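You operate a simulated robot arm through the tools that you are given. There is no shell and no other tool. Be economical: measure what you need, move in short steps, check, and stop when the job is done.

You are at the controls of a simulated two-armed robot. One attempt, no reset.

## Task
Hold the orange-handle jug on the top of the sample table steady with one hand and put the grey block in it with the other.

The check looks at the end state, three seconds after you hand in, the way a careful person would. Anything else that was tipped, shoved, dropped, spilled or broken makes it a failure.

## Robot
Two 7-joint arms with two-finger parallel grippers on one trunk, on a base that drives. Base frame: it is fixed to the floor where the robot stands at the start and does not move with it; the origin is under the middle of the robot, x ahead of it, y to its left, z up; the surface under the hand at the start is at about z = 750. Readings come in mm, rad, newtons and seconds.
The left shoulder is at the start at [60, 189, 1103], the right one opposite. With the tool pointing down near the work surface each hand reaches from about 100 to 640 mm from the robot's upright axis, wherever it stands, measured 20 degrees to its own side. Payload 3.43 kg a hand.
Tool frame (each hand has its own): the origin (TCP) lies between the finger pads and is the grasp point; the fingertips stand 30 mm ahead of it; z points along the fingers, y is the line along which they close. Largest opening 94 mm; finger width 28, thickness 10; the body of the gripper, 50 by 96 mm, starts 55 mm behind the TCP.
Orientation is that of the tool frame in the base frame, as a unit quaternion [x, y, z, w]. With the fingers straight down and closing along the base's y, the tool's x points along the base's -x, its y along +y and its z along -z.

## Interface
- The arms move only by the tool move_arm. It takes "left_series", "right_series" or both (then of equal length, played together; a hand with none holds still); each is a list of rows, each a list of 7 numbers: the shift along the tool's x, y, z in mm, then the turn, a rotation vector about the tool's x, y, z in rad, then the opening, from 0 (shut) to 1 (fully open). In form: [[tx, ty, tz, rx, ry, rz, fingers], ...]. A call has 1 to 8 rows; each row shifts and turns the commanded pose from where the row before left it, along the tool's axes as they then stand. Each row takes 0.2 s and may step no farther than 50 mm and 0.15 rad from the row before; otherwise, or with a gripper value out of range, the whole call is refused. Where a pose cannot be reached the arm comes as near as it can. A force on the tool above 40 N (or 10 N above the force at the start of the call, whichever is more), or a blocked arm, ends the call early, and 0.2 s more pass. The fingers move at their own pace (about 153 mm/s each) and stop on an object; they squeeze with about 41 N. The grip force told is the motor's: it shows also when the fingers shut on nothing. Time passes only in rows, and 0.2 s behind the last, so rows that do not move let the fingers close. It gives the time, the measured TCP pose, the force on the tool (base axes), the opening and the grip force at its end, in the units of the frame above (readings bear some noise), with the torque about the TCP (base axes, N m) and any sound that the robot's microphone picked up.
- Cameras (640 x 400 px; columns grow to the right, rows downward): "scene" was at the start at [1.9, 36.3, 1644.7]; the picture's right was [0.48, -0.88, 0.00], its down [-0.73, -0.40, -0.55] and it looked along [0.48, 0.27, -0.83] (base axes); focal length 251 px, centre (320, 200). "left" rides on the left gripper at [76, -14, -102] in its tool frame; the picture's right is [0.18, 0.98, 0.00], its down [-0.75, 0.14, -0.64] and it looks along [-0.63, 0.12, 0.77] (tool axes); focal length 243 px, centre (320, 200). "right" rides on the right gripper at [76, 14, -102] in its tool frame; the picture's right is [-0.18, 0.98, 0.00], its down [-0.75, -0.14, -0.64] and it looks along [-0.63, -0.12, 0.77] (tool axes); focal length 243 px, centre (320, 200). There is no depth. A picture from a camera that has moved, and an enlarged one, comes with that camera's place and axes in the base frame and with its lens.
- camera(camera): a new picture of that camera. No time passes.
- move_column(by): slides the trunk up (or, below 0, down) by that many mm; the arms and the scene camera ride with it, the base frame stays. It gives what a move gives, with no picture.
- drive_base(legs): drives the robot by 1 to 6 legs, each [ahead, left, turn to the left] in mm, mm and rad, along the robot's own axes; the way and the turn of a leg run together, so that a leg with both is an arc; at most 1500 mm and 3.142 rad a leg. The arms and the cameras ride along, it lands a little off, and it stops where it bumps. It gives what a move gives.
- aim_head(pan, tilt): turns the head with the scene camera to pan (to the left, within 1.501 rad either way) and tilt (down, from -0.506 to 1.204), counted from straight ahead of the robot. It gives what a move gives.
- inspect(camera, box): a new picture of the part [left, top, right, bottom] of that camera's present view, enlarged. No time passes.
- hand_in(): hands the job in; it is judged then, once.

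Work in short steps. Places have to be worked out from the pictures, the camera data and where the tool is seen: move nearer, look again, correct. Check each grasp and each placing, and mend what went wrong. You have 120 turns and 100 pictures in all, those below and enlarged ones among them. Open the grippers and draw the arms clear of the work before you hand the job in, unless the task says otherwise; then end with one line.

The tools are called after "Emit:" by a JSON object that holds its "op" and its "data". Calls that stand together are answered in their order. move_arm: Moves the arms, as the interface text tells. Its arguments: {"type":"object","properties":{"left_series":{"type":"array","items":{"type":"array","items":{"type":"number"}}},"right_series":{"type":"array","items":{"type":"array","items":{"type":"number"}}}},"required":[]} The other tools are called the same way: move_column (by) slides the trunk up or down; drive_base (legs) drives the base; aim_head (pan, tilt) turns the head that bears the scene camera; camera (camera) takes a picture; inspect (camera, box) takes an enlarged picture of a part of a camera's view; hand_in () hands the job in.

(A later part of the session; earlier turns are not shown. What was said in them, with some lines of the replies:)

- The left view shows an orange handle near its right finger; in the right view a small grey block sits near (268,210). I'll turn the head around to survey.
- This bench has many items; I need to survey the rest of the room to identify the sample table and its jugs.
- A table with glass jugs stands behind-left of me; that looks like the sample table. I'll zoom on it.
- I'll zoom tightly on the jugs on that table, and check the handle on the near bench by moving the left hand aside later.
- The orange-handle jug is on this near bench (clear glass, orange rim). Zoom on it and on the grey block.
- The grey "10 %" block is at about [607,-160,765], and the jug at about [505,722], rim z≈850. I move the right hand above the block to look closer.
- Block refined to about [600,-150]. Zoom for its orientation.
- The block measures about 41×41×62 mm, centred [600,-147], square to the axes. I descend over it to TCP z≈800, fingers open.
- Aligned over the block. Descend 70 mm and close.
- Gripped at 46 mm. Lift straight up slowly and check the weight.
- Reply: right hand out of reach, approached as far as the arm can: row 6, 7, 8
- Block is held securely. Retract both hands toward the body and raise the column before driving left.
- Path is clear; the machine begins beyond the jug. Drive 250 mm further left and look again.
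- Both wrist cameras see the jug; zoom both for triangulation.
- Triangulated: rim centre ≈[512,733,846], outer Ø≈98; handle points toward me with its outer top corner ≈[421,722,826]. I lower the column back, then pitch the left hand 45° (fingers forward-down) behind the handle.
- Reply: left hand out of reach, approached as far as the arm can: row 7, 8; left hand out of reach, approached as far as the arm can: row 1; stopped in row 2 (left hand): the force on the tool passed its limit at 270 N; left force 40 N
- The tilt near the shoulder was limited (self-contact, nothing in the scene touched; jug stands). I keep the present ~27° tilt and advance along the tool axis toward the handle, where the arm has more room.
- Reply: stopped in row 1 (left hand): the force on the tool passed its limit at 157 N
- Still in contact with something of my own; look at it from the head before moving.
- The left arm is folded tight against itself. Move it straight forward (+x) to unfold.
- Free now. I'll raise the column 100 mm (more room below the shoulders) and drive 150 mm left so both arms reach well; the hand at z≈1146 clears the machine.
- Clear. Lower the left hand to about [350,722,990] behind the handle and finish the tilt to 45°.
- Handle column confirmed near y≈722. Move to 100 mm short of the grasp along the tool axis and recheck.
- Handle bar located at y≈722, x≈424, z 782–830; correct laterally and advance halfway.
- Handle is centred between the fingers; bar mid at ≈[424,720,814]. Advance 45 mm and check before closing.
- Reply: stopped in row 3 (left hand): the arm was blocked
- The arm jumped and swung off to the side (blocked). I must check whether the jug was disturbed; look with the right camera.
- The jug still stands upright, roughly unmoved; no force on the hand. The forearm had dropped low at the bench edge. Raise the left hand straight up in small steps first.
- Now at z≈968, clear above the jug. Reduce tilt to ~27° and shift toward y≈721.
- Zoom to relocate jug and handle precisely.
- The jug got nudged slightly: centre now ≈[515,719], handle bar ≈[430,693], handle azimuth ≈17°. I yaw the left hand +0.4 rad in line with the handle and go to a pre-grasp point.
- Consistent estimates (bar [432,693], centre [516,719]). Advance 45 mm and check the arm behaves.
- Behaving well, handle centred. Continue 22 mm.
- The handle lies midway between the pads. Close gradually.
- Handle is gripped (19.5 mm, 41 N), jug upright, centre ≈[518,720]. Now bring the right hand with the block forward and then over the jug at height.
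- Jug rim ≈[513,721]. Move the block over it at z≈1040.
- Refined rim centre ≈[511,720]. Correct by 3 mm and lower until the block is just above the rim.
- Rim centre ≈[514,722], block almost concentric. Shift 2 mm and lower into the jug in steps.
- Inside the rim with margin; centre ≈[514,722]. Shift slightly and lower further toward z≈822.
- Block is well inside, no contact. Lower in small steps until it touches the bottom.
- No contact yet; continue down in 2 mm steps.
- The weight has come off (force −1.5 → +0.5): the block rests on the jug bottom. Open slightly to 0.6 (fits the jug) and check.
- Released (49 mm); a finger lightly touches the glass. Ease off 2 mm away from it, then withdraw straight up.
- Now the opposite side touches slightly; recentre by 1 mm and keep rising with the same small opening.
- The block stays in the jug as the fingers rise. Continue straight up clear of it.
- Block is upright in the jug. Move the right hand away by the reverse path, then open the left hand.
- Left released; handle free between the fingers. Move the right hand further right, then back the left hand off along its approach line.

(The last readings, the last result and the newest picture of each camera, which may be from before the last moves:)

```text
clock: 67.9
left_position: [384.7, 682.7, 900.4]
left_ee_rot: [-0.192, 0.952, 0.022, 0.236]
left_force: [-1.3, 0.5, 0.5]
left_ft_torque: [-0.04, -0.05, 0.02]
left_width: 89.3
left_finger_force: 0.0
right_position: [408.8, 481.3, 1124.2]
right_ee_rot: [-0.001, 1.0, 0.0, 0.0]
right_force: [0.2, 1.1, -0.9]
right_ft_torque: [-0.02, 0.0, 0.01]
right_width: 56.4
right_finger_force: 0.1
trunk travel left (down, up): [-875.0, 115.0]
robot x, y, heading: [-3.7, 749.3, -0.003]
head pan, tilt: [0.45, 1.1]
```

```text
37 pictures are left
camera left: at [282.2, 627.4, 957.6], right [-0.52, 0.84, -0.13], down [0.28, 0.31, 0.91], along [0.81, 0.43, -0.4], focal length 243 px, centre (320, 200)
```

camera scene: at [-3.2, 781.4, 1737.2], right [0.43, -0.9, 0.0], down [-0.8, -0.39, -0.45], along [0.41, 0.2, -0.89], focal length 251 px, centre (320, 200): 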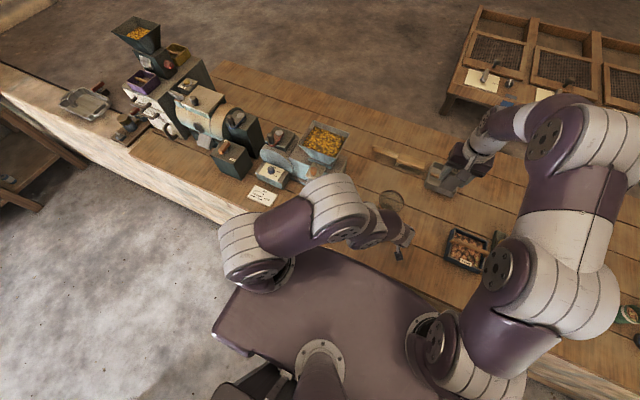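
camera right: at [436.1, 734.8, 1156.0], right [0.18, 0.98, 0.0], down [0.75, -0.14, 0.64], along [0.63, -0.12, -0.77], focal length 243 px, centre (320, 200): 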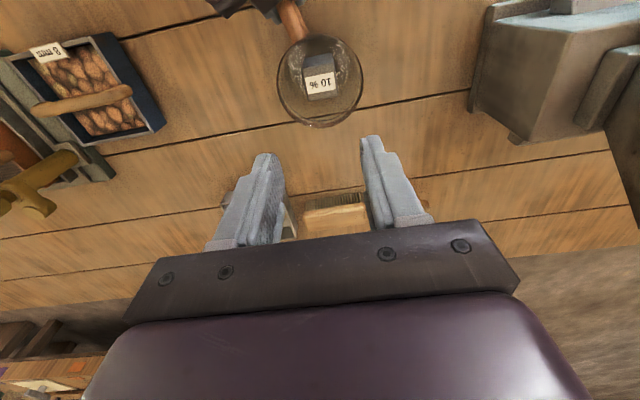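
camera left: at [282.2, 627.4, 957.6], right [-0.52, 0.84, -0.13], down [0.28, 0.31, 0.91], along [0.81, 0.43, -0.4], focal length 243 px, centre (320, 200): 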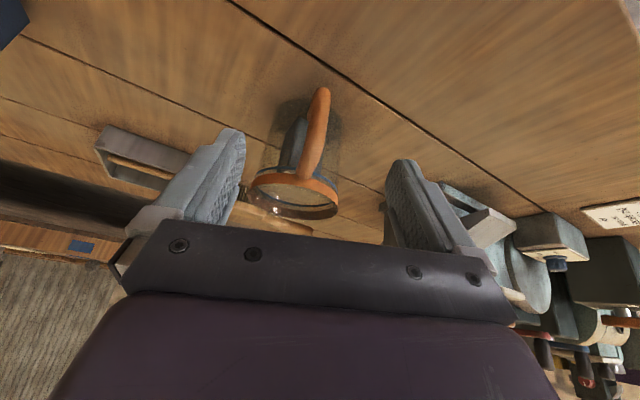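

Jug upright with the block inside. Raise the column to draw both arms clear and check the scene.

Emit:
{"op": "move_column", "data": {"by": 110}}

Emit:
{"op": "camera", "data": {"camera": "right"}}

Emit:
{"op": "camera", "data": {"camera": "scene"}}

Emit:
{"op": "camera", "data": {"camera": "left"}}

```text
clock: 69.3
left_position: [385.8, 681.8, 1010.9]
left_ee_rot: [-0.191, 0.953, 0.022, 0.235]
left_force: [0.2, 0.0, 0.5]
left_ft_torque: [0.01, -0.03, 0.01]
left_width: 89.2
left_finger_force: 0.0
right_position: [409.5, 481.3, 1234.6]
right_ee_rot: [0.0, 1.0, -0.001, 0.0]
right_force: [-0.6, -0.6, 0.2]
right_ft_torque: [-0.03, -0.01, 0.02]
right_width: 56.4
right_finger_force: 0.0
trunk travel left (down, up): [-985.0, 5.0]
robot x, y, heading: [1.5, 752.4, -0.002]
head pan, tilt: [0.45, 1.1]
```

```text
36 pictures are left
camera right: at [331.8, 495.0, 1335.9], right [0.18, 0.98, 0.0], down [0.75, -0.14, 0.64], along [0.63, -0.12, -0.77], focal length 243 px, centre (320, 200)
```

right: 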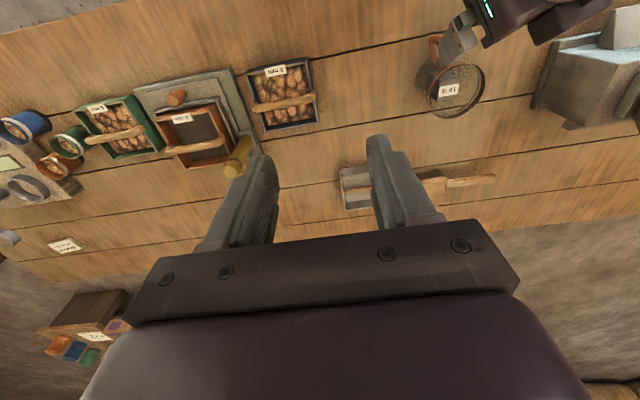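

```text
35 pictures are left
camera scene: at [-3.0, 781.6, 1847.1], right [0.43, -0.9, 0.0], down [-0.8, -0.39, -0.45], along [0.41, 0.2, -0.89], focal length 251 px, centre (320, 200)
```

scene: 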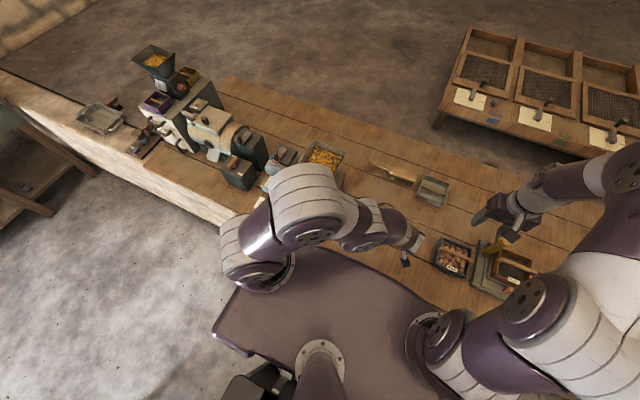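

```text
34 pictures are left
camera left: at [283.0, 627.2, 1067.3], right [-0.52, 0.84, -0.13], down [0.28, 0.31, 0.91], along [0.81, 0.43, -0.4], focal length 243 px, centre (320, 200)
```

left: 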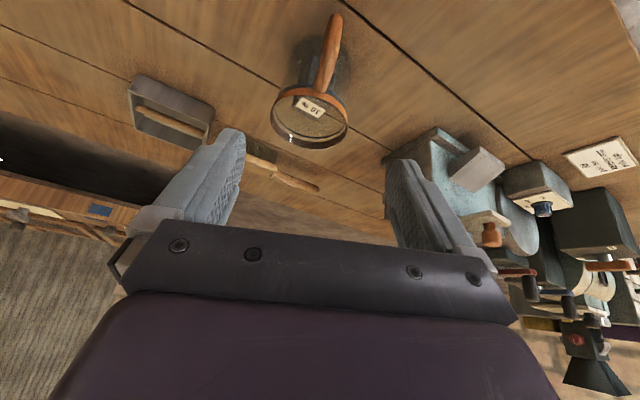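

The block sits inside the upright jug, everything nearby stands as before, and both hands are open and clear. I hand in.

Emit:
{"op": "hand_in", "data": {}}

```text
The job is handed in.
```

The grey "10 %" block is standing in the orange-handle jug. The left hand held the jug by its handle while the block went in, both grippers are open and clear, and the job is handed in; an earlier failed reach with the left hand had nudged the jug about 10 mm and turned it slightly, but it stayed upright.
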